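You operate a simulated robot arm through the tools that you are given. There is no shell and no other tool.

The job below is to be done with a simulated robot arm. You get a single attempt, and the scene is never put back.

JOB
Press the steel bench's blue plug into the core at N20, then stand that core in the teal tray.
Fine: use the small press, with the core in its carriage; draw the carriage out again; leave the knob at N9 and the other plugs.

The check looks at the end state, three seconds after you hand in, the way a careful person would. Anything else that was tipped, shoved, dropped, spilled or broken makes it a failure.

ROBOT AND FRAMES
A 7-joint arm with a two-finger parallel gripper, fixed in place. Base frame: the origin is at the foot of the arm, x ahead of it, y to its left, z up; the work surface is at about z = 0. Readings come in m, degrees, newtons and seconds.
With the tool pointing down near the work surface it reaches from about 0.24 to 0.62 m from the base axis. Its first joint turns from -66.0 to 66.0 degrees. Payload 2.6 kg.
Tool frame: the origin (TCP) lies between the finger pads and is the grasp point; the fingertips stand 0.03 m ahead of it; z points along the fingers, y is the line along which they close. The gripper opens to 0.094 m. The fingers are 0.028 m wide and 0.01 m thick; the gripper's body (0.05 by 0.096 m) begins 0.055 m behind the TCP.
Orientation is that of the tool frame in the base frame, as a unit quaternion [x, y, z, w]. With the fingers straight down and closing along the base's y, the tool's x points along the base's -x, its y along +y and its z along -z.

CONTROLS
- The arm moves only by the tool move_arm. Its argument "series" is a list of rows, each a list of 7 numbers: the shift along the base's x, y, z in m, then the turn, a rotation vector about the base's x, y, z in degrees, then the finger opening in m, from 0 to 0.094. In form: [[x, y, z, rx, ry, rz, fingers], ...]. A call has 1 to 20 rows; each row is the pose to reach, as a shift and turn from the pose commanded when the call began. A row lasts 0.2 s, in which the tool goes at most 0.05 m and 8.6 degrees; a call with a longer step from one row to the next is refused whole, and so is a gripper value outside its range. A pose out of reach is approached as far as the arm can. The call stops where the force on the tool passes 70 N (or 10 N more than at its start, if that is more) or the arm is blocked; 0.2 s more then pass. The fingers move at their own pace (about 0.072 m/s each) and stop on an object; they squeeze with about 36 N. The grip force told is the motor's: it shows also when the fingers shut on nothing. Time passes only in rows, and 0.2 s behind the last, so rows that repeat a pose let the fingers close. The reply holds the time, the measured pose of the TCP, the force on the tool along the base axes, the opening and the grip force, in the units named above and with some noise, with the torque about the TCP (base axes, N m) and any sound that the robot's microphone picked up.
- Cameras (640 x 400 px; columns grow to the right, rows downward): "scene" is fixed at [0.0516, 0.4484, 0.5656]; the picture's right is [-0.57, -0.82, 0.00], its down [-0.46, 0.32, -0.83] and it looks along [0.68, -0.47, -0.56] (base axes); focal length 277 px, centre (320, 200). "wrist" rides on the gripper at [0.076, 0.014, -0.102] in the tool frame; the picture's right is [-0.18, 0.98, 0.00], its down [-0.75, -0.14, -0.64] and it looks along [-0.63, -0.12, 0.77] (tool axes); focal length 243 px, centre (320, 200). There is no depth. A picture from a camera that has moved, and an enlarged one, comes with that camera's place and axes in the base frame and with its lens.
- snapshot(camera): a new picture of that camera. The clock stands still meanwhile.
- inspect(camera, box): a new picture of the part [left, top, right, bottom] of that camera's present view, enlarged. The clock stands still meanwhile.
- hand_in(): hands the job in; it is judged then, once.

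Places have to be worked out from the pictures, the camera data and where the tool is seen. Open the gripper and draw the arm clear of the work before you hand the job in, unless the task says otherwise.

The tools are called after ">>>" by a JSON object that holds its "op" and its "data". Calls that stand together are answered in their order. move_arm: Moves the arm, as the interface text tells. Its arguments: {"type":"object","properties":{"series":{"type":"array","items":{"type":"array","items":{"type":"number"}}}},"required":["series"]} The other tools are called the same way: snapshot (camera) takes a picture; inspect (camera, box) takes an enlarged picture of a part of a camera's view; hand_in () hands the job in.

At the start:

```text
t: 0.0
position: [0.3188, 0.1713, 0.4096]
tcp_rot: [0.0, 1.0, 0.0, 0.0]
force: [-0.2, 0.2, 0.1]
wrist_torque: [0.02, 0.01, -0.02]
gripper_width: 0.0939
gripper_force: 0.0
```

scene: 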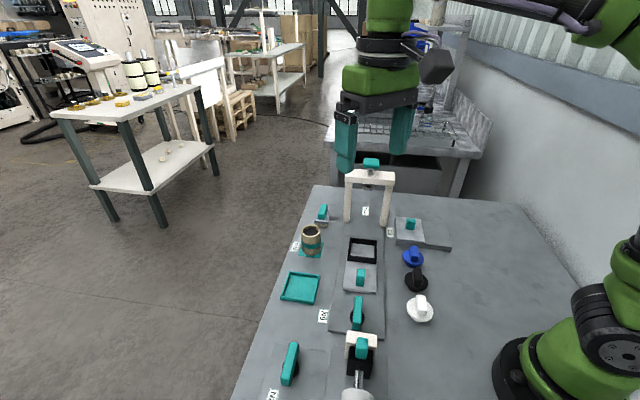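
wrist: 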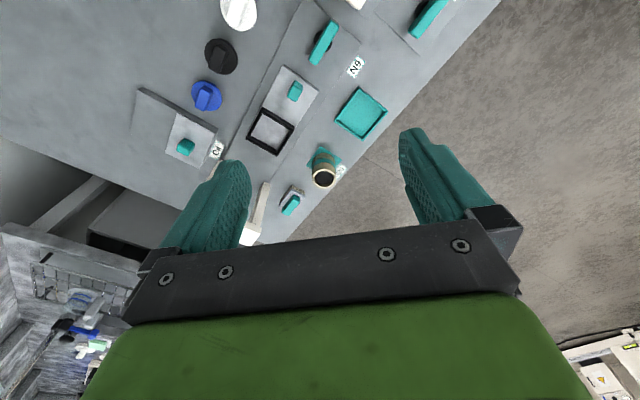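

I see a steel bench with labels, plugs (blue, black, white), a core, a teal tray, a carriage and presses. I'll enlarge the pictures to read the labels and understand the mechanisms.

>>> {"op": "inspect", "data": {"camera": "scene", "box": [260, 140, 460, 265]}}

>>> {"op": "inspect", "data": {"camera": "scene", "box": [230, 260, 454, 400]}}

>>> {"op": "inspect", "data": {"camera": "wrist", "box": [120, 0, 440, 200]}}

```text
3.20 times, centred on (360, 202) of scene
camera zoom: at [0.0516, 0.4484, 0.5656], right [-0.57, -0.82, 0.0], down [-0.46, 0.32, -0.83], along [0.68, -0.47, -0.56], focal length 885 px, centre (192, 192)
```

zoom: 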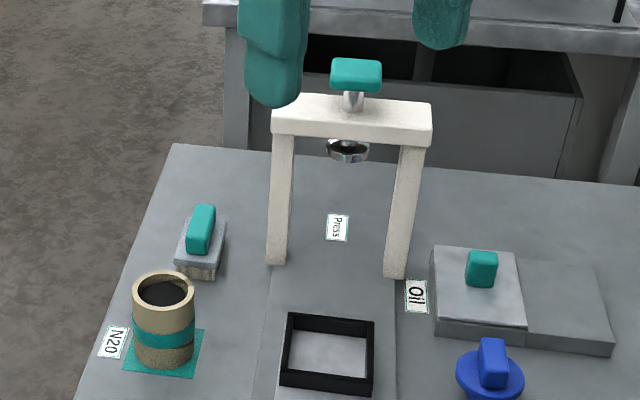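

```text
2.86 times, centred on (342, 330) of scene
camera zoom: at [0.0516, 0.4484, 0.5656], right [-0.57, -0.82, 0.0], down [-0.46, 0.32, -0.83], along [0.68, -0.47, -0.56], focal length 790 px, centre (257, -171)
```

zoom: 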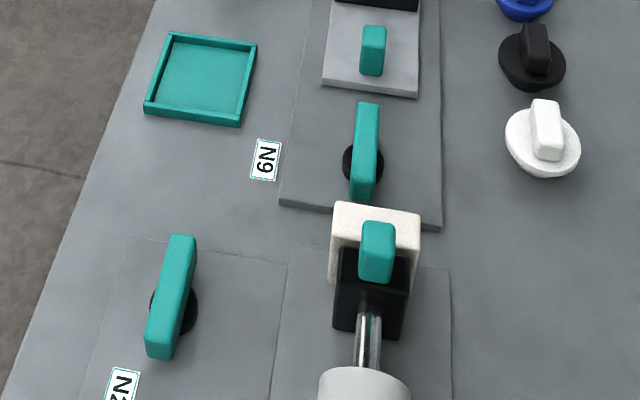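

```text
2.00 times, centred on (280, 100) of wrist
camera zoom: at [0.2416, 0.1872, 0.5128], right [0.18, 0.98, 0.0], down [0.75, -0.14, 0.64], along [0.63, -0.12, -0.77], focal length 485 px, centre (400, 400)
```

zoom: 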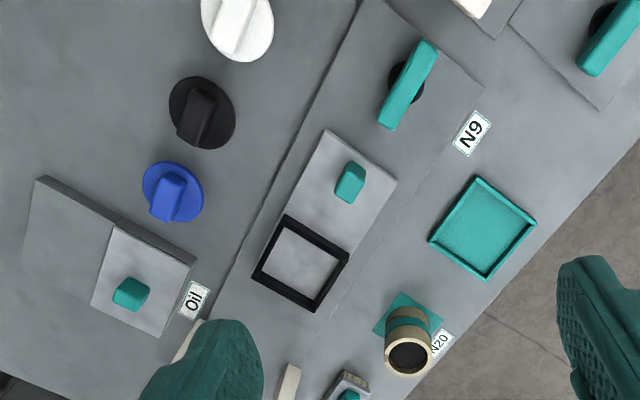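

The blue plug is near (0.34,-0.05), the core near (0.54,0.14), the carriage near (0.45,0.02), the press near (0.54,-0.065) and the tray near (0.45,0.24). I'll move high over the bench for closer wrist views.

>>> {"op": "move_arm", "data": {"series": [[-0.01, -0.04, 0, 0, 0, 0, 0.094], [-0.02, -0.08, 0, 0, 0, 0, 0.094], [-0.03, -0.12, -0.02, 0, 0, 0, 0.094], [-0.04, -0.16, -0.04, 0, 0, 0, 0.094], [-0.04, -0.17, -0.05, 0, 0, 0, 0.094]]}}

>>> {"op": "snapshot", "data": {"camera": "wrist"}}

>>> {"op": "snapshot", "data": {"camera": "scene"}}

```text
t: 1.2
position: [0.2779, 0.0038, 0.3595]
tcp_rot: [0.0, 1.0, 0.0, 0.0]
force: [0.6, -0.5, -0.3]
wrist_torque: [0.02, 0.05, -0.01]
gripper_width: 0.0942
gripper_force: 0.0
```

```text
taken
camera wrist: at [0.2008, 0.0184, 0.463], right [0.18, 0.98, 0.0], down [0.75, -0.14, 0.64], along [0.63, -0.12, -0.77], focal length 243 px, centre (320, 200)
```

wrist: 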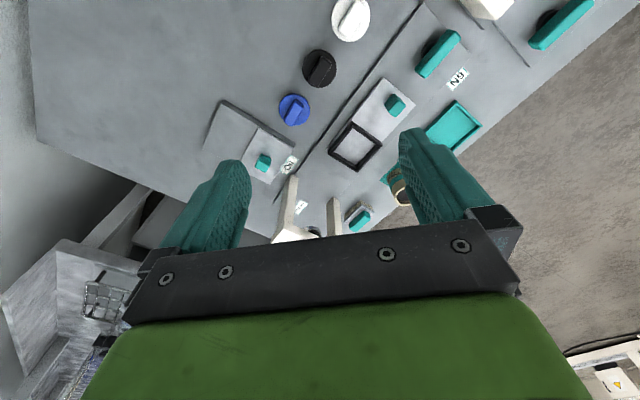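

```text
taken
```

scene: 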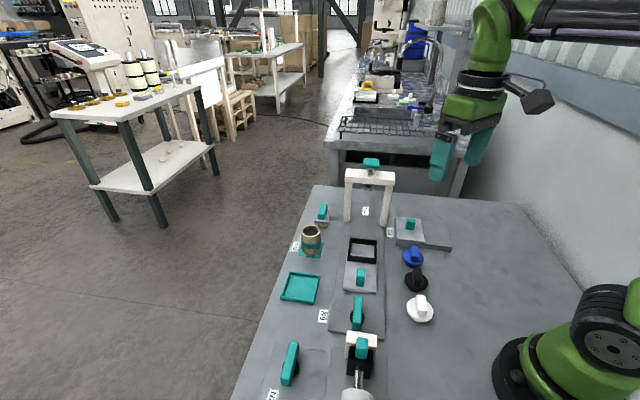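

The view is unobstructed now; I enlarge the plugs, carriage and press from both cameras.

>>> {"op": "inspect", "data": {"camera": "scene", "box": [330, 150, 410, 200]}}

>>> {"op": "inspect", "data": {"camera": "scene", "box": [280, 195, 400, 270]}}

>>> {"op": "inspect", "data": {"camera": "scene", "box": [330, 230, 450, 305]}}

>>> {"op": "inspect", "data": {"camera": "wrist", "box": [200, 60, 440, 210]}}

>>> {"op": "inspect", "data": {"camera": "scene", "box": [240, 300, 400, 400]}}

```text
8.00 times, centred on (370, 175) of scene
camera zoom: at [0.0516, 0.4484, 0.5656], right [-0.57, -0.82, 0.0], down [-0.46, 0.32, -0.83], along [0.68, -0.47, -0.56], focal length 2214 px, centre (-80, 400)
```

zoom: 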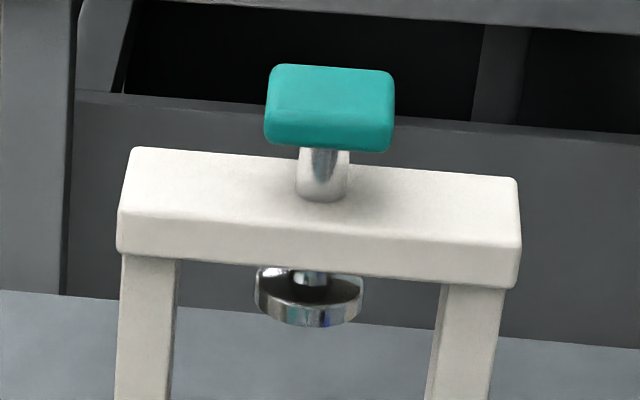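

```text
5.33 times, centred on (340, 232) of scene
camera zoom: at [0.0516, 0.4484, 0.5656], right [-0.57, -0.82, 0.0], down [-0.46, 0.32, -0.83], along [0.68, -0.47, -0.56], focal length 1476 px, centre (213, 27)
```

zoom: 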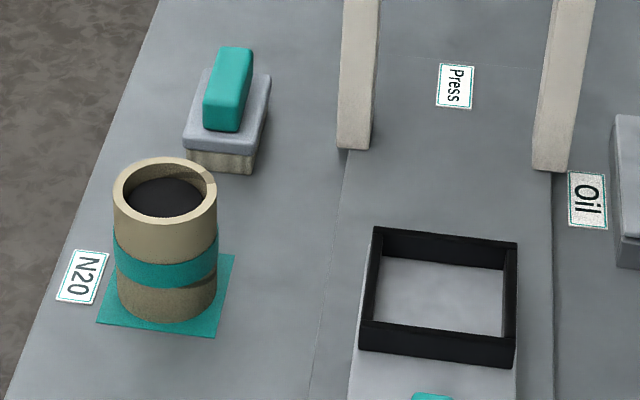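

```text
5.33 times, centred on (390, 268) of scene
camera zoom: at [0.0516, 0.4484, 0.5656], right [-0.57, -0.82, 0.0], down [-0.46, 0.32, -0.83], along [0.68, -0.47, -0.56], focal length 1476 px, centre (-53, -160)
```

zoom: 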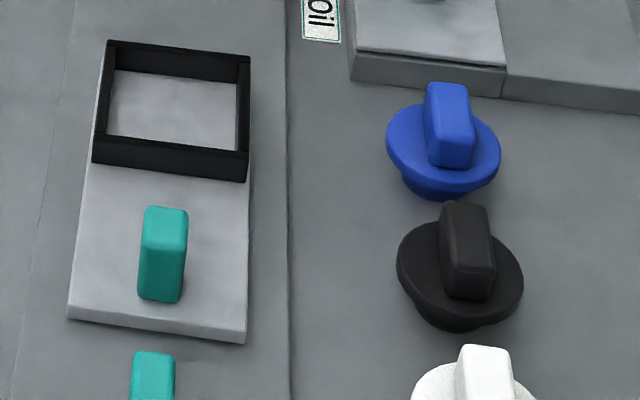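

```text
2.67 times, centred on (320, 135) of wrist
camera zoom: at [0.2008, 0.0184, 0.463], right [0.18, 0.98, 0.0], down [0.75, -0.14, 0.64], along [0.63, -0.12, -0.77], focal length 647 px, centre (320, 373)
```

zoom: 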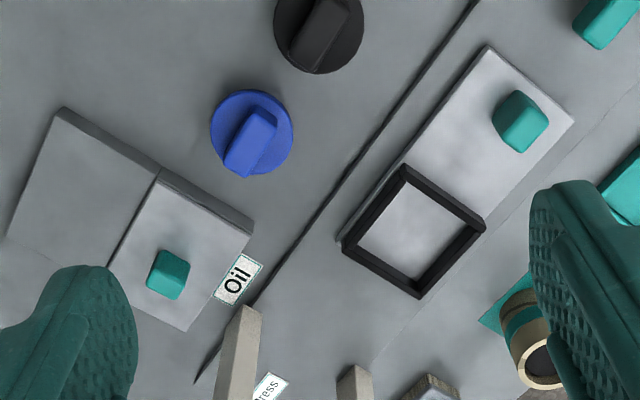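

```text
4.00 times, centred on (320, 350) of scene
camera zoom: at [0.0516, 0.4484, 0.5656], right [-0.57, -0.82, 0.0], down [-0.46, 0.32, -0.83], along [0.68, -0.47, -0.56], focal length 1107 px, centre (320, -400)
```

zoom: 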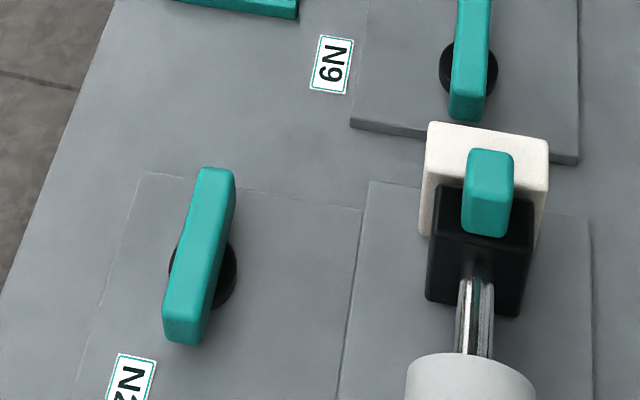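

The portal marked "Press" with the black nest on its sliding carriage looks like the small press. I want a look at the other device near the base, so I move back to the left and view it from above.

>>> {"op": "move_arm", "data": {"series": [[0.0, 0.05, 0.01, 0, 0, 0, 0.094], [0.0, 0.1, 0.02, 0, 0, 0, 0.094], [0.0, 0.15, 0.03, 0, 0, 0, 0.094], [0.0, 0.2, 0.04, 0, 0, 0, 0.094], [0.0, 0.22, 0.04, 0, 0, 0, 0.094]]}}

>>> {"op": "snapshot", "data": {"camera": "wrist"}}

```text
refused: row 1 steps farther than a row can; nothing moved
```

```text
taken
camera wrist: at [0.2008, 0.0184, 0.463], right [0.18, 0.98, 0.0], down [0.75, -0.14, 0.64], along [0.63, -0.12, -0.77], focal length 243 px, centre (320, 200)
```

wrist: 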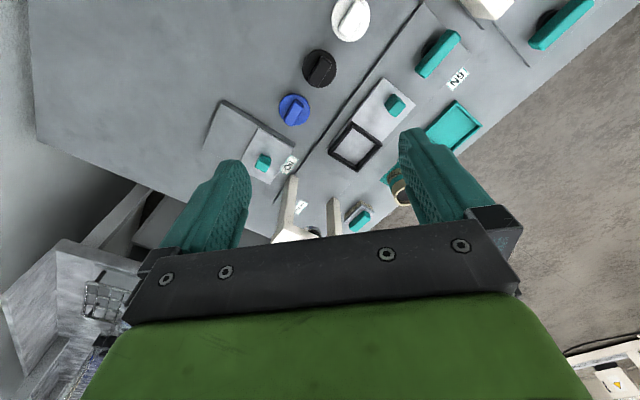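

The call was refused for step length; I repeat the move with smaller steps.

>>> {"op": "move_arm", "data": {"series": [[0.0, 0.045, 0.01, 0, 0, 0, 0.094], [0.0, 0.09, 0.02, 0, 0, 0, 0.094], [0.0, 0.135, 0.03, 0, 0, 0, 0.094], [0.0, 0.18, 0.04, 0, 0, 0, 0.094], [0.0, 0.22, 0.04, 0, 0, 0, 0.094]]}}

>>> {"op": "snapshot", "data": {"camera": "wrist"}}

```text
t: 2.4
position: [0.2777, 0.2197, 0.4006]
tcp_rot: [0.0, 1.0, 0.0, 0.001]
force: [0.2, 0.4, 0.4]
wrist_torque: [-0.01, 0.0, 0.0]
gripper_width: 0.0938
gripper_force: 0.0
```

```text
taken
camera wrist: at [0.2018, 0.2362, 0.5042], right [0.18, 0.98, 0.0], down [0.75, -0.14, 0.64], along [0.63, -0.12, -0.77], focal length 243 px, centre (320, 200)
```

wrist: 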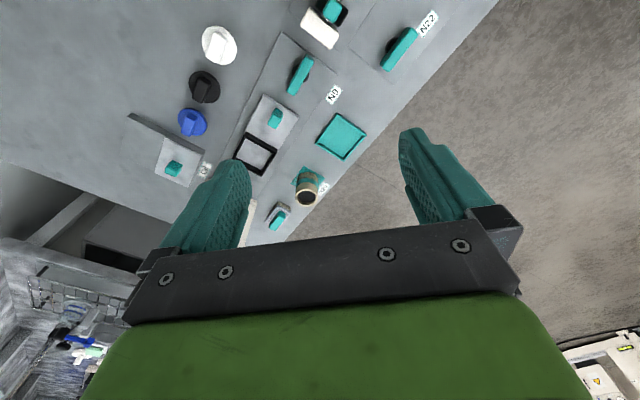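

>>> {"op": "inspect", "data": {"camera": "wrist", "box": [180, 0, 440, 160]}}

>>> {"op": "inspect", "data": {"camera": "wrist", "box": [220, 80, 380, 220]}}

```text
2.46 times, centred on (310, 80) of wrist
camera zoom: at [0.2018, 0.2362, 0.5042], right [0.18, 0.98, 0.0], down [0.75, -0.14, 0.64], along [0.63, -0.12, -0.77], focal length 597 px, centre (345, 495)
```

zoom: 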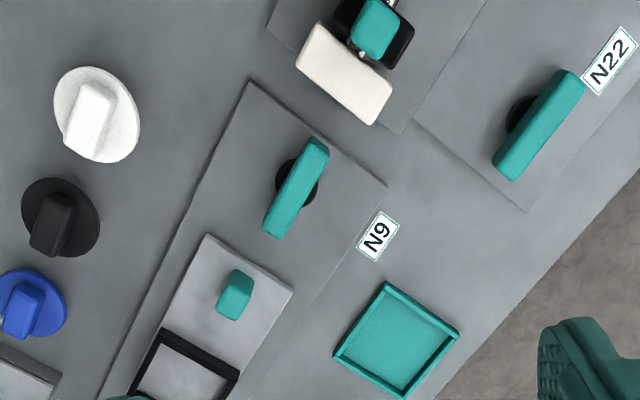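

```text
2.86 times, centred on (300, 150) of wrist
camera zoom: at [0.2018, 0.2362, 0.5042], right [0.18, 0.98, 0.0], down [0.75, -0.14, 0.64], along [0.63, -0.12, -0.77], focal length 693 px, centre (377, 343)
```

zoom: 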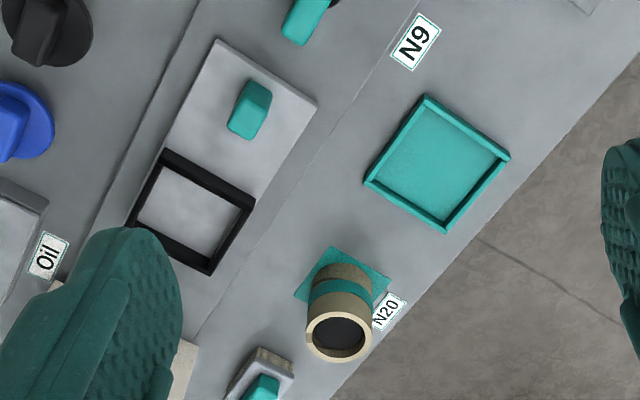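

All items are consistent in both cameras: core ≈ (0.544,0.140), height ≈ 0.07 and diameter ≈ 0.053; nest ≈ (0.443,0.037), turned 45°; tray ≈ (0.445,0.236). I move over the core, still high, to get an exact view.

>>> {"op": "move_arm", "data": {"series": [[0.038, -0.011, -0.018, 0, 0, 0, 0.094], [0.076, -0.022, -0.036, 0, 0, 0, 0.094], [0.114, -0.034, -0.054, 0, 0, 0, 0.094], [0.152, -0.045, -0.072, 0, 0, 0, 0.094], [0.19, -0.057, -0.09, 0, 0, 0, 0.094], [0.228, -0.068, -0.108, 0, 0, 0, 0.094], [0.2663, -0.0797, -0.13, 0, 0, 0, 0.094], [0.2663, -0.0797, -0.15, 0, 0, 0, 0.094]]}}

>>> {"op": "snapshot", "data": {"camera": "wrist"}}

>>> {"op": "snapshot", "data": {"camera": "scene"}}

```text
t: 4.2
position: [0.544, 0.1422, 0.2492]
tcp_rot: [0.001, 1.0, -0.001, 0.0]
force: [-0.4, 0.7, -0.7]
wrist_torque: [0.0, -0.01, -0.01]
gripper_width: 0.0942
gripper_force: 0.1
```

```text
taken
camera wrist: at [0.4679, 0.1567, 0.3525], right [0.18, 0.98, 0.0], down [0.75, -0.14, 0.64], along [0.63, -0.12, -0.77], focal length 243 px, centre (320, 200)
```

wrist: 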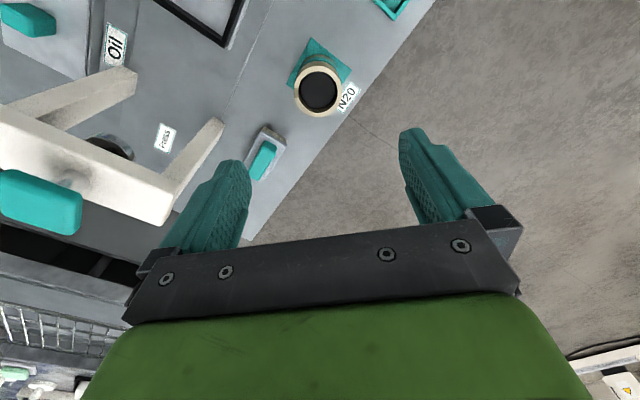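

```text
taken
```

scene: 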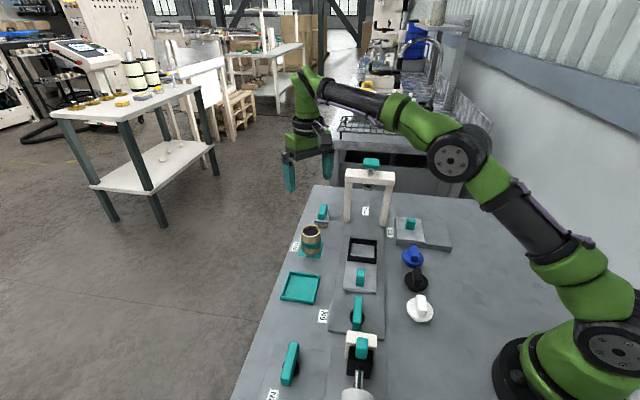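

The core rim resolves to (0.543,0.140) again. I zoom in on the core and the press.

>>> {"op": "inspect", "data": {"camera": "wrist", "box": [240, 20, 400, 120]}}

>>> {"op": "inspect", "data": {"camera": "wrist", "box": [0, 0, 240, 240]}}

>>> {"op": "inspect", "data": {"camera": "scene", "box": [290, 215, 338, 265]}}

```text
4.00 times, centred on (320, 70) of wrist
camera zoom: at [0.4679, 0.1567, 0.3525], right [0.18, 0.98, 0.0], down [0.75, -0.14, 0.64], along [0.63, -0.12, -0.77], focal length 970 px, centre (320, 720)
```

zoom: 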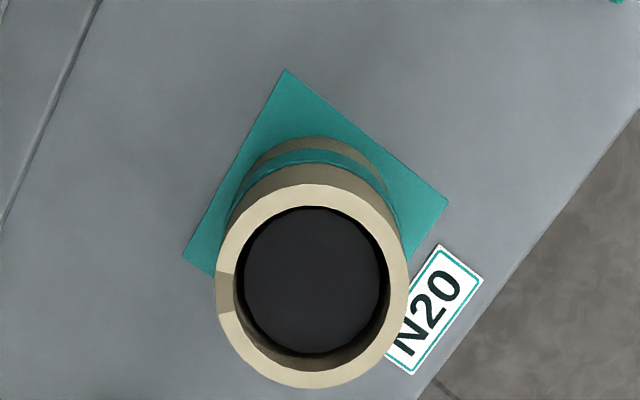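

```text
1.67 times, centred on (120, 120) of wrist
camera zoom: at [0.4679, 0.1567, 0.3525], right [0.18, 0.98, 0.0], down [0.75, -0.14, 0.64], along [0.63, -0.12, -0.77], focal length 404 px, centre (653, 333)
```

zoom: 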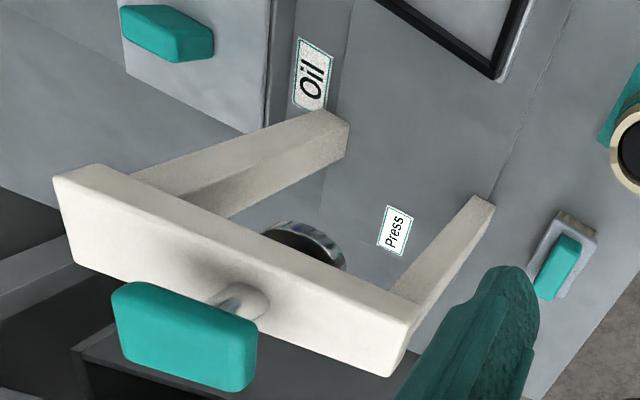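

```text
8.00 times, centred on (314, 240) of scene
camera zoom: at [0.0516, 0.4484, 0.5656], right [-0.57, -0.82, 0.0], down [-0.46, 0.32, -0.83], along [0.68, -0.47, -0.56], focal length 2214 px, centre (368, -120)
```

zoom: 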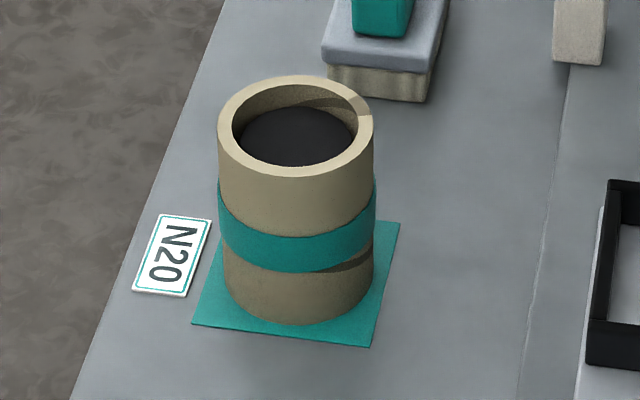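

The core is a sleeve (outer ≈ 0.053, bore ≈ 0.040) standing upright. I descend around it with the fingers open so the tips stay about 2 cm above its foot, and look before closing.

>>> {"op": "move_arm", "data": {"series": [[-0.001, -0.002, -0.045, 0, 0, 0, 0.094], [-0.001, -0.002, -0.09, 0, 0, 0, 0.094], [-0.001, -0.002, -0.13, 0, 0, 0, 0.094], [-0.001, -0.002, -0.165, 0, 0, 0, 0.094], [-0.001, -0.002, -0.185, 0, 0, 0, 0.094], [-0.001, -0.002, -0.197, 0, 0, 0, 0.094], [-0.001, -0.002, -0.197, 0, 0, 0, 0.094]]}}

>>> {"op": "snapshot", "data": {"camera": "wrist"}}

>>> {"op": "inspect", "data": {"camera": "scene", "box": [260, 170, 380, 270]}}

```text
t: 5.8
position: [0.5435, 0.1404, 0.0515]
tcp_rot: [0.001, 1.0, 0.0, 0.0]
force: [0.4, 0.6, -0.8]
wrist_torque: [-0.02, 0.0, 0.0]
gripper_width: 0.0939
gripper_force: 0.1
```

```text
taken
camera wrist: at [0.4669, 0.1554, 0.1553], right [0.18, 0.98, 0.0], down [0.75, -0.14, 0.64], along [0.63, -0.12, -0.77], focal length 243 px, centre (320, 200)
```

wrist: 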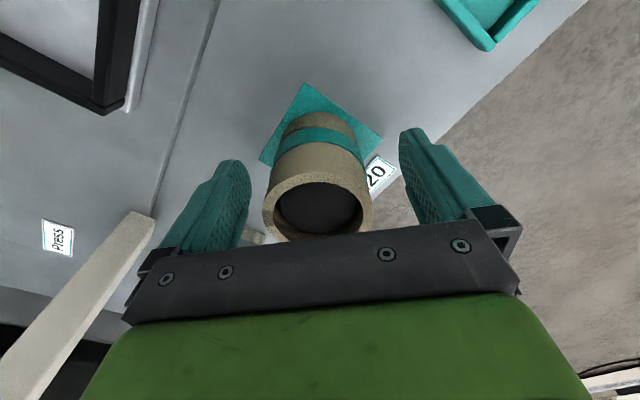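

```text
4.00 times, centred on (320, 220) of scene
camera zoom: at [0.0516, 0.4484, 0.5656], right [-0.57, -0.82, 0.0], down [-0.46, 0.32, -0.83], along [0.68, -0.47, -0.56], focal length 1107 px, centre (320, 120)
```

zoom: 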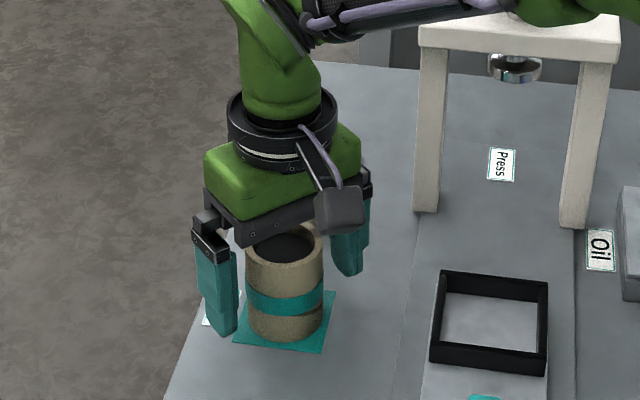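

Fingers straddle the core evenly with clearance. I close on it and let the grip settle.

>>> {"op": "move_arm", "data": {"series": [[0, 0, 0, 0, 0, 0, 0.07], [0, 0, 0, 0, 0, 0, 0.055], [0, 0, 0, 0, 0, 0, 0.045], [0, 0, 0, 0, 0, 0, 0.045], [0, 0, 0, 0, 0, 0, 0.045]]}}

```text
t: 7.0
position: [0.5431, 0.1403, 0.0518]
tcp_rot: [0.001, 1.0, 0.0, 0.001]
force: [0.4, 0.5, 0.2]
wrist_torque: [0.01, -0.01, 0.01]
gripper_width: 0.0534
gripper_force: 35.5
```

The core is held at width 0.0534. I lift it straight up, slowly at first.

>>> {"op": "move_arm", "data": {"series": [[0, 0, 0.01, 0, 0, 0, 0.045], [0, 0, 0.025, 0, 0, 0, 0.045], [0, 0, 0.05, 0, 0, 0, 0.045], [0, 0, 0.08, 0, 0, 0, 0.045], [0, 0, 0.1, 0, 0, 0, 0.045], [0, 0, 0.1, 0, 0, 0, 0.045]]}}

>>> {"op": "snapshot", "data": {"camera": "wrist"}}

>>> {"op": "inspect", "data": {"camera": "scene", "box": [260, 130, 400, 270]}}

```text
t: 8.4
position: [0.5441, 0.1406, 0.1528]
tcp_rot: [-0.002, 1.0, 0.0, -0.001]
force: [0.2, -0.6, -0.5]
wrist_torque: [-0.03, 0.0, 0.01]
gripper_width: 0.0535
gripper_force: 35.7
```

```text
taken
camera wrist: at [0.4679, 0.1553, 0.2566], right [0.18, 0.98, 0.0], down [0.75, -0.14, 0.64], along [0.63, -0.12, -0.77], focal length 243 px, centre (320, 200)
```

wrist: 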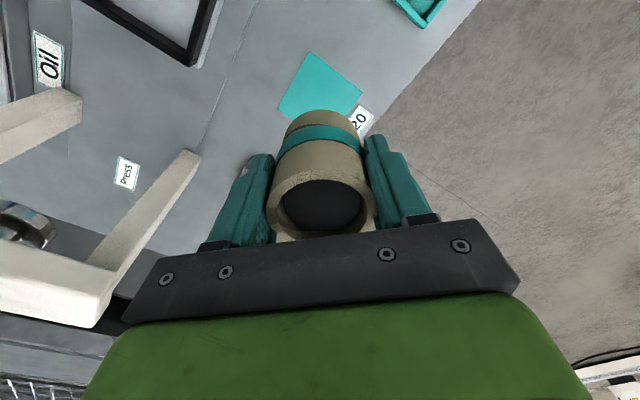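

```text
2.86 times, centred on (330, 200) of scene
camera zoom: at [0.0516, 0.4484, 0.5656], right [-0.57, -0.82, 0.0], down [-0.46, 0.32, -0.83], along [0.68, -0.47, -0.56], focal length 790 px, centre (291, 200)
```

zoom: 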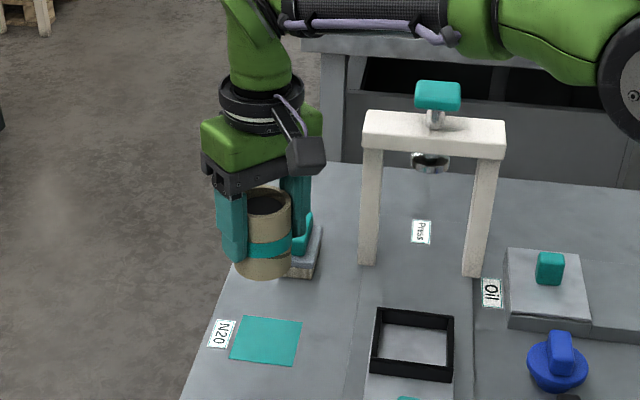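

Held securely. I carry the core over the nest at the same height and check alignment.

>>> {"op": "move_arm", "data": {"series": [[-0.026, -0.026, 0, 0, 0, 0, 0.045], [-0.052, -0.052, 0, 0, 0, 0, 0.045], [-0.078, -0.078, 0, 0, 0, 0, 0.045], [-0.101, -0.103, 0, 0, 0, 0, 0.045], [-0.101, -0.103, -0.02, 0, 0, 0, 0.045], [-0.101, -0.103, -0.04, 0, 0, 0, 0.045], [-0.101, -0.103, -0.04, 0, 0, 0, 0.045]]}}

>>> {"op": "inspect", "data": {"camera": "wrist", "box": [200, 0, 440, 240]}}

>>> {"op": "inspect", "data": {"camera": "scene", "box": [320, 190, 420, 290]}}

```text
t: 10.0
position: [0.4411, 0.0357, 0.1127]
tcp_rot: [-0.002, 1.0, 0.0, 0.0]
force: [-0.2, 0.7, -0.4]
wrist_torque: [-0.01, -0.01, 0.01]
gripper_width: 0.0535
gripper_force: 35.9
```

```text
1.67 times, centred on (320, 120) of wrist
camera zoom: at [0.3651, 0.0518, 0.2162], right [0.18, 0.98, 0.0], down [0.75, -0.14, 0.64], along [0.63, -0.12, -0.77], focal length 404 px, centre (320, 333)
```

zoom: 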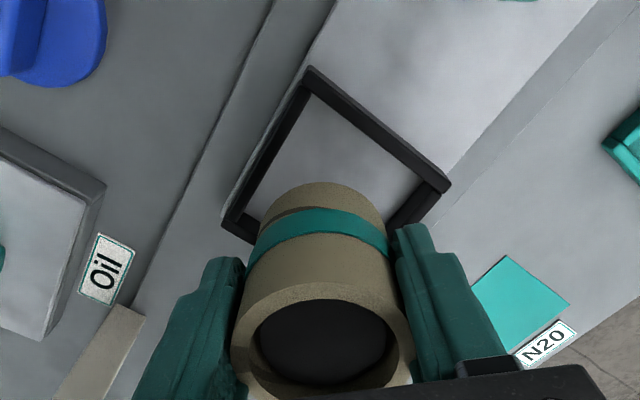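

```text
4.00 times, centred on (370, 240) of scene
camera zoom: at [0.0516, 0.4484, 0.5656], right [-0.57, -0.82, 0.0], down [-0.46, 0.32, -0.83], along [0.68, -0.47, -0.56], focal length 1107 px, centre (120, 40)
```

zoom: 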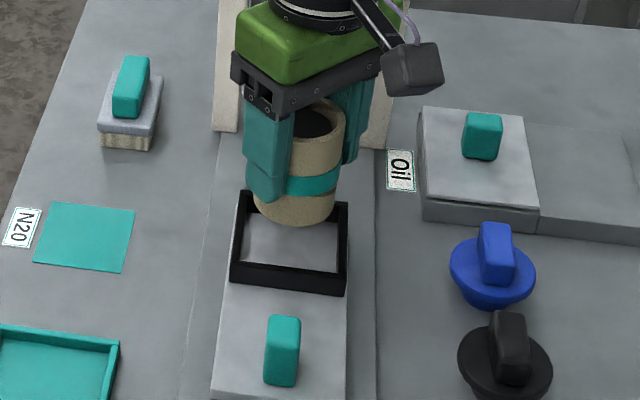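

Comparing core and nest in the same wrist view, the nest centre is about 5 mm further in +y and about 3 mm in +x. I correct and lower to just above the nest walls, then re-check.

>>> {"op": "move_arm", "data": {"series": [[0.002, 0.005, 0, 0, 0, 0, 0.045], [0.002, 0.005, -0.01, 0, 0, 0, 0.045], [0.002, 0.005, -0.02, 0, 0, 0, 0.045], [0.002, 0.005, -0.02, 0, 0, 0, 0.045]]}}

>>> {"op": "inspect", "data": {"camera": "wrist", "box": [220, 40, 420, 240]}}

>>> {"op": "inspect", "data": {"camera": "scene", "box": [330, 210, 394, 270]}}

```text
t: 11.0
position: [0.4429, 0.0419, 0.0919]
tcp_rot: [0.0, 1.0, 0.0, 0.0]
force: [-0.3, -0.7, -0.7]
wrist_torque: [0.0, 0.01, 0.02]
gripper_width: 0.0535
gripper_force: 36.1
```

```text
2.00 times, centred on (320, 140) of wrist
camera zoom: at [0.3669, 0.0576, 0.1952], right [0.18, 0.98, 0.0], down [0.75, -0.14, 0.64], along [0.63, -0.12, -0.77], focal length 485 px, centre (320, 320)
```

zoom: 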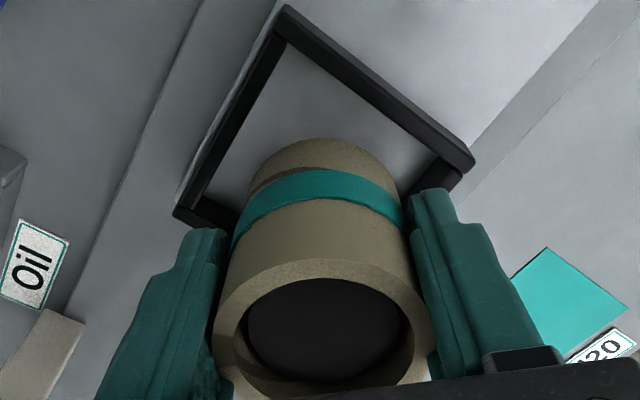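

```text
6.67 times, centred on (362, 240) of scene
camera zoom: at [0.0516, 0.4484, 0.5656], right [-0.57, -0.82, 0.0], down [-0.46, 0.32, -0.83], along [0.68, -0.47, -0.56], focal length 1845 px, centre (40, -67)
```

zoom: 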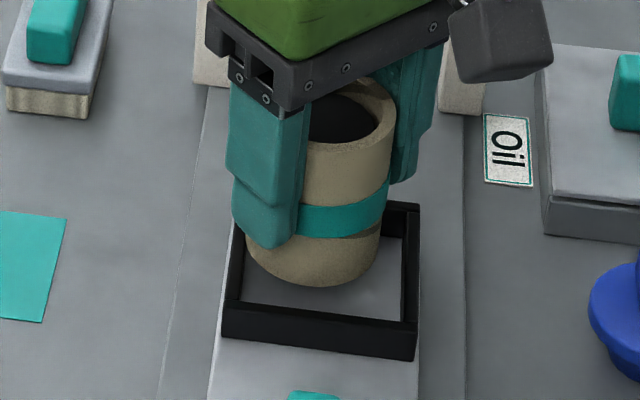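

Allowing for the track and carriage thickness (wall top ≈ 0.032), both cameras agree on nest centre ≈ (0.441,0.043), and the core is within about 2 mm. I shift by 1 mm and lower in small steps so the core enters the nest, watching force.

>>> {"op": "move_arm", "data": {"series": [[-0.001, 0.0005, -0.004, 0, 0, 0, 0.045], [-0.001, 0.0005, -0.008, 0, 0, 0, 0.045], [-0.001, 0.0005, -0.012, 0, 0, 0, 0.045], [-0.001, 0.0005, -0.016, 0, 0, 0, 0.045], [-0.001, 0.0005, -0.016, 0, 0, 0, 0.045]]}}

>>> {"op": "inspect", "data": {"camera": "wrist", "box": [220, 40, 420, 240]}}

>>> {"op": "inspect", "data": {"camera": "scene", "box": [330, 210, 394, 270]}}

```text
t: 12.2
position: [0.4433, 0.0408, 0.0784]
tcp_rot: [0.0, 1.0, 0.0, 0.003]
force: [-6.3, -8.4, 35.7]
wrist_torque: [-1.01, -0.52, -0.27]
gripper_width: 0.0526
gripper_force: 36.1
```

```text
2.00 times, centred on (320, 140) of wrist
camera zoom: at [0.3667, 0.0576, 0.1814], right [0.18, 0.98, 0.0], down [0.75, -0.14, 0.65], along [0.64, -0.12, -0.76], focal length 485 px, centre (320, 320)
```

zoom: 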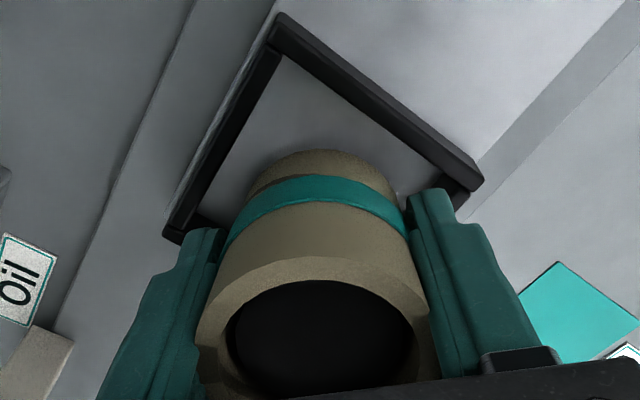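

```text
6.67 times, centred on (362, 240) of scene
camera zoom: at [0.0514, 0.4484, 0.5657], right [-0.57, -0.82, 0.0], down [-0.46, 0.32, -0.83], along [0.68, -0.47, -0.56], focal length 1845 px, centre (40, -67)
```

zoom: 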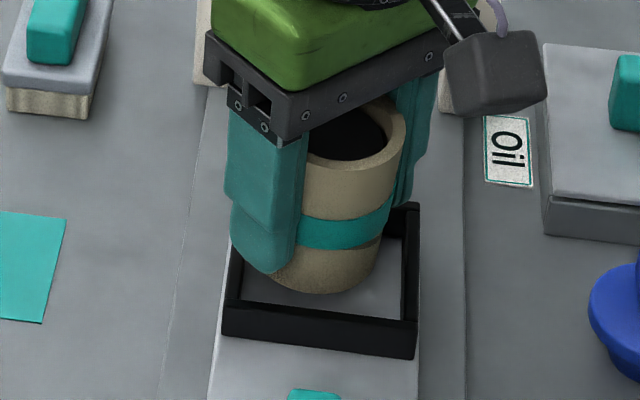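

The readings show contact: about 36 N upward, acting at roughly (+0.023,−0.017) from the TCP, so the core is sitting on the press-side wall. I raise it clear and take a fresh look before correcting.

>>> {"op": "move_arm", "data": {"series": [[0, 0, 0.006, 0, 0, 0, 0.045], [0, 0, 0.012, 0, 0, 0, 0.045], [0, 0, 0.014, 0, 0, 0, 0.045], [0, 0, 0.014, 0, 0, 0, 0.045]]}}

>>> {"op": "inspect", "data": {"camera": "wrist", "box": [200, 0, 440, 240]}}

>>> {"op": "inspect", "data": {"camera": "scene", "box": [330, 205, 394, 270]}}

```text
t: 13.2
position: [0.4435, 0.0426, 0.0894]
tcp_rot: [-0.001, 1.0, 0.0, -0.001]
force: [-0.5, -1.0, 0.0]
wrist_torque: [0.02, -0.04, 0.0]
gripper_width: 0.0527
gripper_force: 36.4
```

```text
1.67 times, centred on (320, 120) of wrist
camera zoom: at [0.3676, 0.0579, 0.1931], right [0.18, 0.98, 0.0], down [0.75, -0.14, 0.64], along [0.63, -0.12, -0.77], focal length 404 px, centre (320, 333)
```

zoom: 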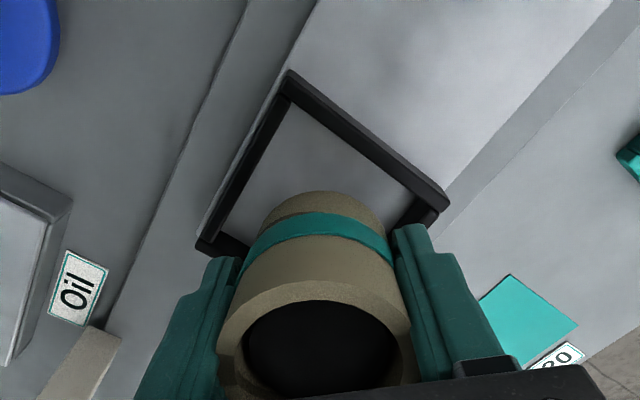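

```text
6.15 times, centred on (362, 238) of scene
camera zoom: at [0.0516, 0.4484, 0.5656], right [-0.57, -0.82, 0.0], down [-0.46, 0.32, -0.83], along [0.68, -0.47, -0.56], focal length 1703 px, centre (62, -31)
```

zoom: 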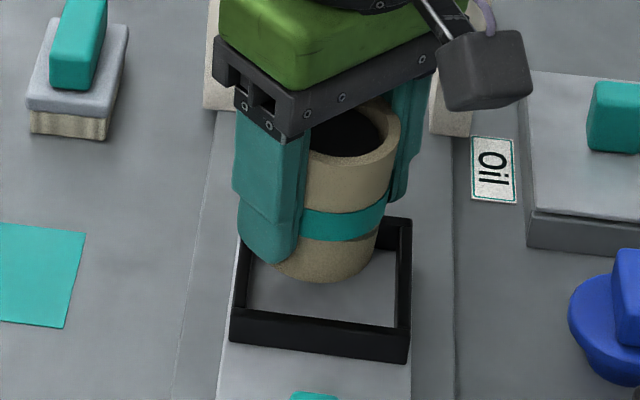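

The contact has tilted the core in the grip: its top leans about 6–8° toward the base. I'll carry it back to its pad, tilting the tool to level the core on the way, then set it down and regrasp it properly.

>>> {"op": "move_arm", "data": {"series": [[0, 0, 0.03, 0, 0, 0, 0.045], [0, 0, 0.06, 0, 0, 0, 0.045], [0.025, 0.025, 0.06, 0, 0, 0, 0.045], [0.05, 0.05, 0.06, 0, 0, 0, 0.045], [0.075, 0.075, 0.06, 0, 0, 0, 0.045], [0.1, 0.097, 0.06, 0, 3.5, 0, 0.045], [0.1, 0.097, 0.06, 0, 7, 0, 0.045], [0.1, 0.097, 0.06, 0, 7, 0, 0.045]]}}

>>> {"op": "inspect", "data": {"camera": "scene", "box": [260, 150, 380, 225]}}

>>> {"op": "inspect", "data": {"camera": "wrist", "box": [200, 0, 440, 240]}}

```text
t: 15.0
position: [0.5426, 0.141, 0.1513]
tcp_rot: [0.0, 0.998, 0.0, -0.061]
force: [-0.2, 0.5, -1.0]
wrist_torque: [0.01, 0.01, 0.0]
gripper_width: 0.0526
gripper_force: 35.8
```

```text
5.33 times, centred on (320, 188) of scene
camera zoom: at [0.0516, 0.4485, 0.5656], right [-0.57, -0.82, 0.0], down [-0.46, 0.32, -0.83], along [0.68, -0.47, -0.56], focal length 1476 px, centre (320, 267)
```

zoom: 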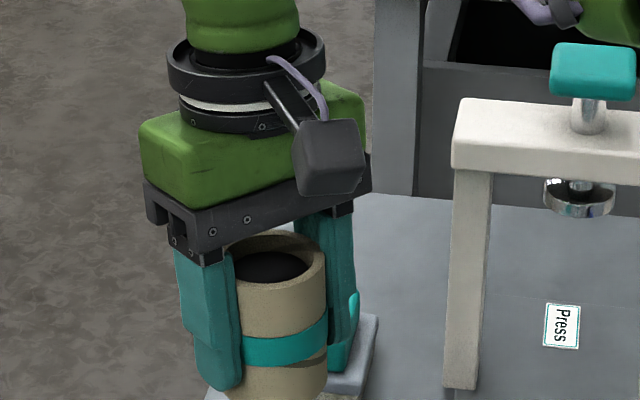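

```text
1.67 times, centred on (320, 120) of wrist
camera zoom: at [0.4797, 0.1555, 0.2623], right [0.18, 0.98, -0.02], down [0.83, -0.14, 0.55], along [0.53, -0.12, -0.84], focal length 404 px, centre (320, 333)
```

zoom: 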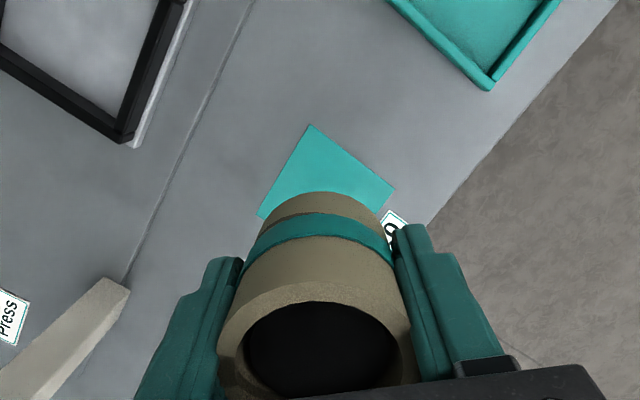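

The core looks vertical now. I lower it toward its pad, slowing near contact.

>>> {"op": "move_arm", "data": {"series": [[0, 0, -0.03, 0, 0, 0, 0.045], [0, 0, -0.06, 0, 0, 0, 0.045], [0, 0, -0.08, 0, 0, 0, 0.045], [0, 0, -0.09, 0, 0, 0, 0.045], [0, 0, -0.094, 0, 0, 0, 0.045], [0, 0, -0.094, 0, 0, 0, 0.045]]}}

>>> {"op": "inspect", "data": {"camera": "scene", "box": [270, 195, 366, 270]}}

```text
t: 16.4
position: [0.5438, 0.14, 0.0566]
tcp_rot: [0.0, 0.998, 0.0, -0.061]
force: [-0.4, 0.7, -0.1]
wrist_torque: [-0.02, 0.01, -0.04]
gripper_width: 0.0522
gripper_force: 35.7
```

```text
5.33 times, centred on (318, 232) of scene
camera zoom: at [0.0516, 0.4484, 0.5656], right [-0.57, -0.82, 0.0], down [-0.46, 0.32, -0.83], along [0.68, -0.47, -0.56], focal length 1476 px, centre (331, 27)
```

zoom: 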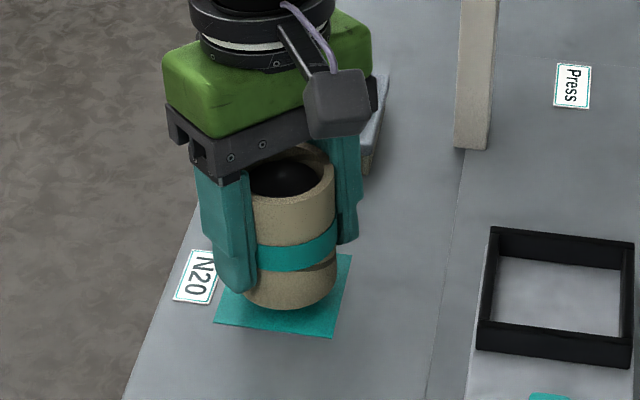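

No contact yet at z=0.0566 and the core is level. I lower in 2 mm steps.

>>> {"op": "move_arm", "data": {"series": [[0, 0, -0.002, 0, 0, 0, 0.045], [0, 0, -0.003, 0, 0, 0, 0.045], [0, 0, -0.0035, 0, 0, 0, 0.045]]}}

```text
t: 17.2
position: [0.5433, 0.1405, 0.0517]
tcp_rot: [0.0, 0.998, 0.0, -0.061]
force: [-0.3, -0.8, -0.8]
wrist_torque: [0.01, 0.02, 0.02]
gripper_width: 0.0527
gripper_force: 36.4
```

>>> {"op": "move_arm", "data": {"series": [[0, 0, -0.001, 0, 0, 0, 0.045], [0, 0, -0.002, 0, 0, 0, 0.045], [0, 0, -0.002, 0, 0, 0, 0.045]]}}

>>> {"op": "inspect", "data": {"camera": "scene", "box": [285, 215, 345, 265]}}

```text
t: 18.0
position: [0.5429, 0.1401, 0.0514]
tcp_rot: [0.0, 0.998, 0.0, -0.061]
force: [0.5, 0.4, -0.5]
wrist_torque: [-0.01, 0.03, 0.0]
gripper_width: 0.0524
gripper_force: 36.3
```

```text
8.00 times, centred on (315, 240) of scene
camera zoom: at [0.0516, 0.4484, 0.5656], right [-0.57, -0.82, 0.0], down [-0.46, 0.32, -0.83], along [0.68, -0.47, -0.56], focal length 2214 px, centre (360, -120)
```

zoom: 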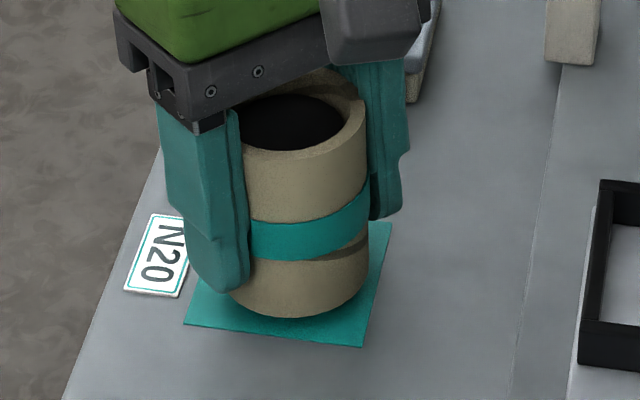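

Still no contact force; the foot looks 1–3 mm above the pad. I continue down gently.

>>> {"op": "move_arm", "data": {"series": [[0, 0, -0.001, 0, 0, 0, 0.045], [0, 0, -0.0015, 0, 0, 0, 0.045], [0, 0, -0.0015, 0, 0, 0, 0.045]]}}

```text
t: 18.8
position: [0.5434, 0.1394, 0.0507]
tcp_rot: [-0.001, 0.998, 0.001, -0.061]
force: [-0.5, -0.1, -0.2]
wrist_torque: [0.0, 0.0, -0.02]
gripper_width: 0.0526
gripper_force: 36.5
```

>>> {"op": "move_arm", "data": {"series": [[0, 0, -0.001, 0, 0, 0, 0.045], [0, 0, -0.002, 0, 0, 0, 0.045], [0, 0, -0.002, 0, 0, 0, 0.045]]}}

```text
t: 19.6
position: [0.5441, 0.138, 0.0477]
tcp_rot: [-0.001, 0.998, 0.001, -0.061]
force: [0.3, 0.1, -0.5]
wrist_torque: [0.02, 0.02, 0.01]
gripper_width: 0.0525
gripper_force: 36.6
```

>>> {"op": "inspect", "data": {"camera": "scene", "box": [285, 215, 345, 265]}}

>>> {"op": "move_arm", "data": {"series": [[0, 0, -0.001, 0, 0, 0, 0.045], [0, 0, -0.002, 0, 0, 0, 0.045], [0, 0, -0.002, 0, 0, 0, 0.045]]}}

```text
8.00 times, centred on (315, 240) of scene
camera zoom: at [0.0516, 0.4484, 0.5656], right [-0.57, -0.82, 0.0], down [-0.46, 0.32, -0.83], along [0.68, -0.47, -0.56], focal length 2214 px, centre (360, -120)
```

zoom: 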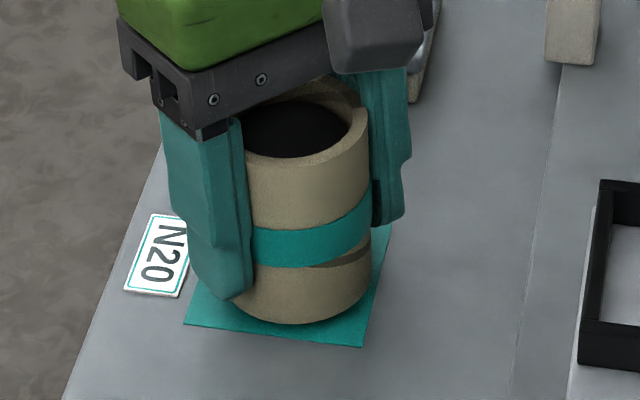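

```text
t: 20.4
position: [0.5434, 0.1403, 0.0467]
tcp_rot: [0.0, 0.998, 0.0, -0.061]
force: [-0.6, 0.2, -0.3]
wrist_torque: [0.03, -0.02, 0.0]
gripper_width: 0.0527
gripper_force: 36.7
```

The foot is nearly at its original image position (about 3 px short), so contact should come within a millimetre or so.

>>> {"op": "move_arm", "data": {"series": [[0, 0, -0.001, 0, 0, 0, 0.045], [0, 0, -0.001, 0, 0, 0, 0.045], [0, 0, -0.002, 0, 0, 0, 0.045], [0, 0, -0.002, 0, 0, 0, 0.045]]}}

```text
t: 21.4
position: [0.5422, 0.1394, 0.0438]
tcp_rot: [0.0, 0.998, 0.0, -0.061]
force: [0.7, 0.4, 0.1]
wrist_torque: [-0.03, 0.0, 0.0]
gripper_width: 0.0526
gripper_force: 35.9
```

>>> {"op": "inspect", "data": {"camera": "scene", "box": [285, 215, 345, 265]}}

>>> {"op": "inspect", "data": {"camera": "wrist", "box": [200, 0, 440, 240]}}

```text
8.00 times, centred on (315, 240) of scene
camera zoom: at [0.0516, 0.4484, 0.5656], right [-0.57, -0.82, 0.0], down [-0.46, 0.32, -0.83], along [0.68, -0.47, -0.56], focal length 2214 px, centre (360, -120)
```

zoom: 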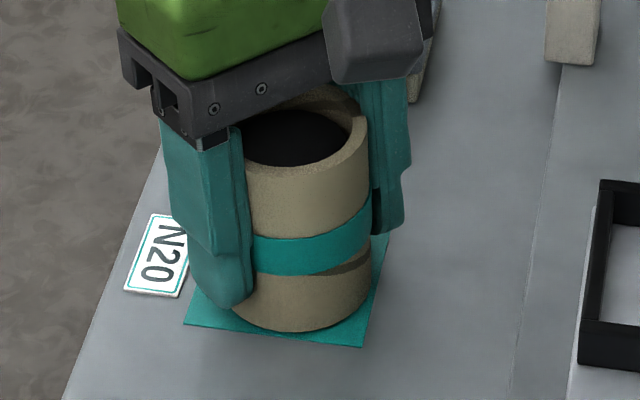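

```text
1.67 times, centred on (320, 120) of wrist
camera zoom: at [0.4802, 0.1547, 0.1553], right [0.18, 0.98, -0.02], down [0.83, -0.14, 0.55], along [0.53, -0.12, -0.84], focal length 404 px, centre (320, 333)
```

zoom: 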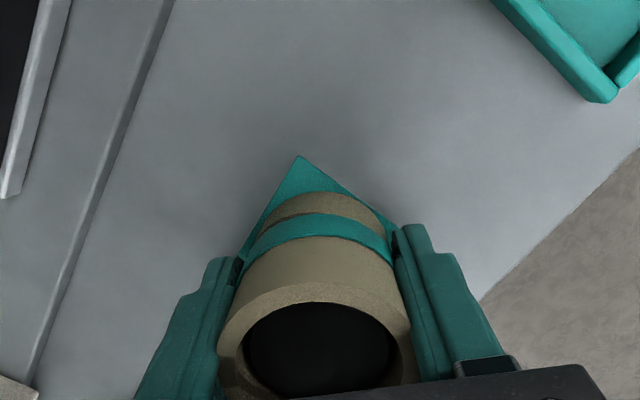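

The core slid up a few mm in the grip during the earlier contact, which explains the missing contact. I keep lowering by 1 mm steps, with tips still 13 mm above the bench.

>>> {"op": "move_arm", "data": {"series": [[0, 0, -0.001, 0, 0, 0, 0.045], [0, 0, -0.001, 0, 0, 0, 0.045], [0, 0, -0.002, 0, 0, 0, 0.045], [0, 0, -0.002, 0, 0, 0, 0.045]]}}

```text
t: 22.4
position: [0.5423, 0.1399, 0.0423]
tcp_rot: [-0.001, 0.998, 0.0, -0.06]
force: [-1.3, 0.1, 8.7]
wrist_torque: [-0.03, -0.12, -0.01]
gripper_width: 0.0526
gripper_force: 36.2
```

Contact: about 9 N at the +x edge of the foot, so a small residual tilt remains. I push slightly more to seat it flat, then open the fingers a little.

>>> {"op": "move_arm", "data": {"series": [[0, 0, -0.001, 0, 0, 0, 0.045], [0, 0, -0.002, 0, 0, 0, 0.045], [0, 0, -0.002, 0, 0, 0, 0.045]]}}

>>> {"op": "inspect", "data": {"camera": "scene", "box": [285, 215, 345, 265]}}

```text
t: 23.2
position: [0.5439, 0.1398, 0.0413]
tcp_rot: [0.0, 0.998, 0.001, -0.058]
force: [-7.2, -0.5, 28.3]
wrist_torque: [-0.08, -0.39, 0.02]
gripper_width: 0.0523
gripper_force: 35.7
```

```text
8.00 times, centred on (315, 240) of scene
camera zoom: at [0.0514, 0.4484, 0.5657], right [-0.57, -0.82, 0.0], down [-0.46, 0.32, -0.83], along [0.68, -0.47, -0.56], focal length 2214 px, centre (360, -120)
```

zoom: 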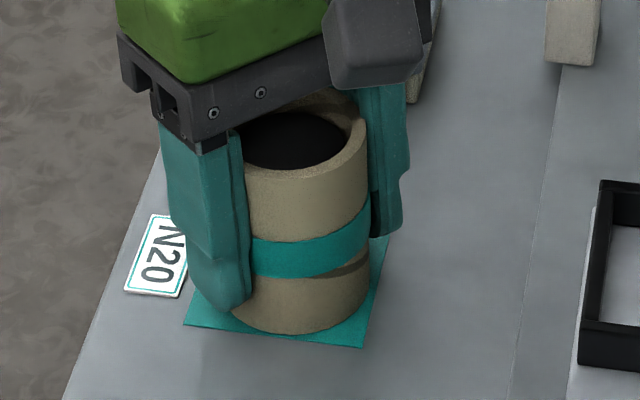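

I relieve the push and turn the tool back 2° so the foot sits flatter, then check the load.

>>> {"op": "move_arm", "data": {"series": [[0, 0, 0.0015, 0, -1, 0, 0.045], [0, 0, 0.0015, 0, -2.5, 0, 0.045], [0, 0, 0.0015, 0, -2.5, 0, 0.045]]}}

```text
t: 24.0
position: [0.5429, 0.1395, 0.0412]
tcp_rot: [-0.001, 0.999, -0.001, -0.04]
force: [-9.9, -1.1, 21.6]
wrist_torque: [-0.18, 0.66, -0.05]
gripper_width: 0.0523
gripper_force: 36.0
```

The contact centre crossed from the +x to the −x side, so the foot is flat on the pad. I open the fingers.

>>> {"op": "move_arm", "data": {"series": [[0, 0, 0.001, 0, 0.8, 0, 0.045], [0, 0, 0.001, 0, 0.8, 0, 0.06], [0, 0, 0.001, 0, 0.8, 0, 0.075], [0, 0, 0.001, 0, 0.8, 0, 0.09], [0, 0, 0.001, 0, 0.8, 0, 0.094], [0, 0, 0.001, 0, 0.8, 0, 0.094]]}}

>>> {"op": "inspect", "data": {"camera": "scene", "box": [285, 215, 345, 265]}}

>>> {"op": "inspect", "data": {"camera": "wrist", "box": [200, 0, 440, 240]}}

```text
t: 25.4
position: [0.5436, 0.1399, 0.0417]
tcp_rot: [-0.001, 0.999, 0.0, -0.045]
force: [-0.5, 0.1, -0.1]
wrist_torque: [0.02, -0.03, 0.02]
gripper_width: 0.0942
gripper_force: 0.0
```

```text
8.00 times, centred on (315, 240) of scene
camera zoom: at [0.0516, 0.4484, 0.5656], right [-0.57, -0.82, 0.0], down [-0.46, 0.32, -0.83], along [0.68, -0.47, -0.56], focal length 2214 px, centre (360, -120)
```

zoom: 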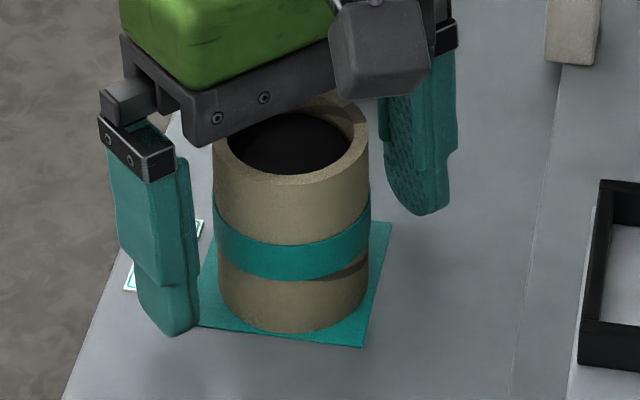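

```text
1.67 times, centred on (320, 120) of wrist
camera zoom: at [0.4766, 0.155, 0.1519], right [0.18, 0.98, -0.02], down [0.81, -0.14, 0.57], along [0.56, -0.12, -0.82], focal length 404 px, centre (320, 333)
```

zoom: 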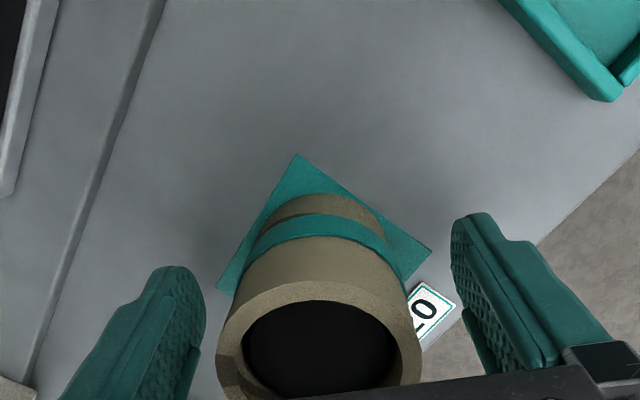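

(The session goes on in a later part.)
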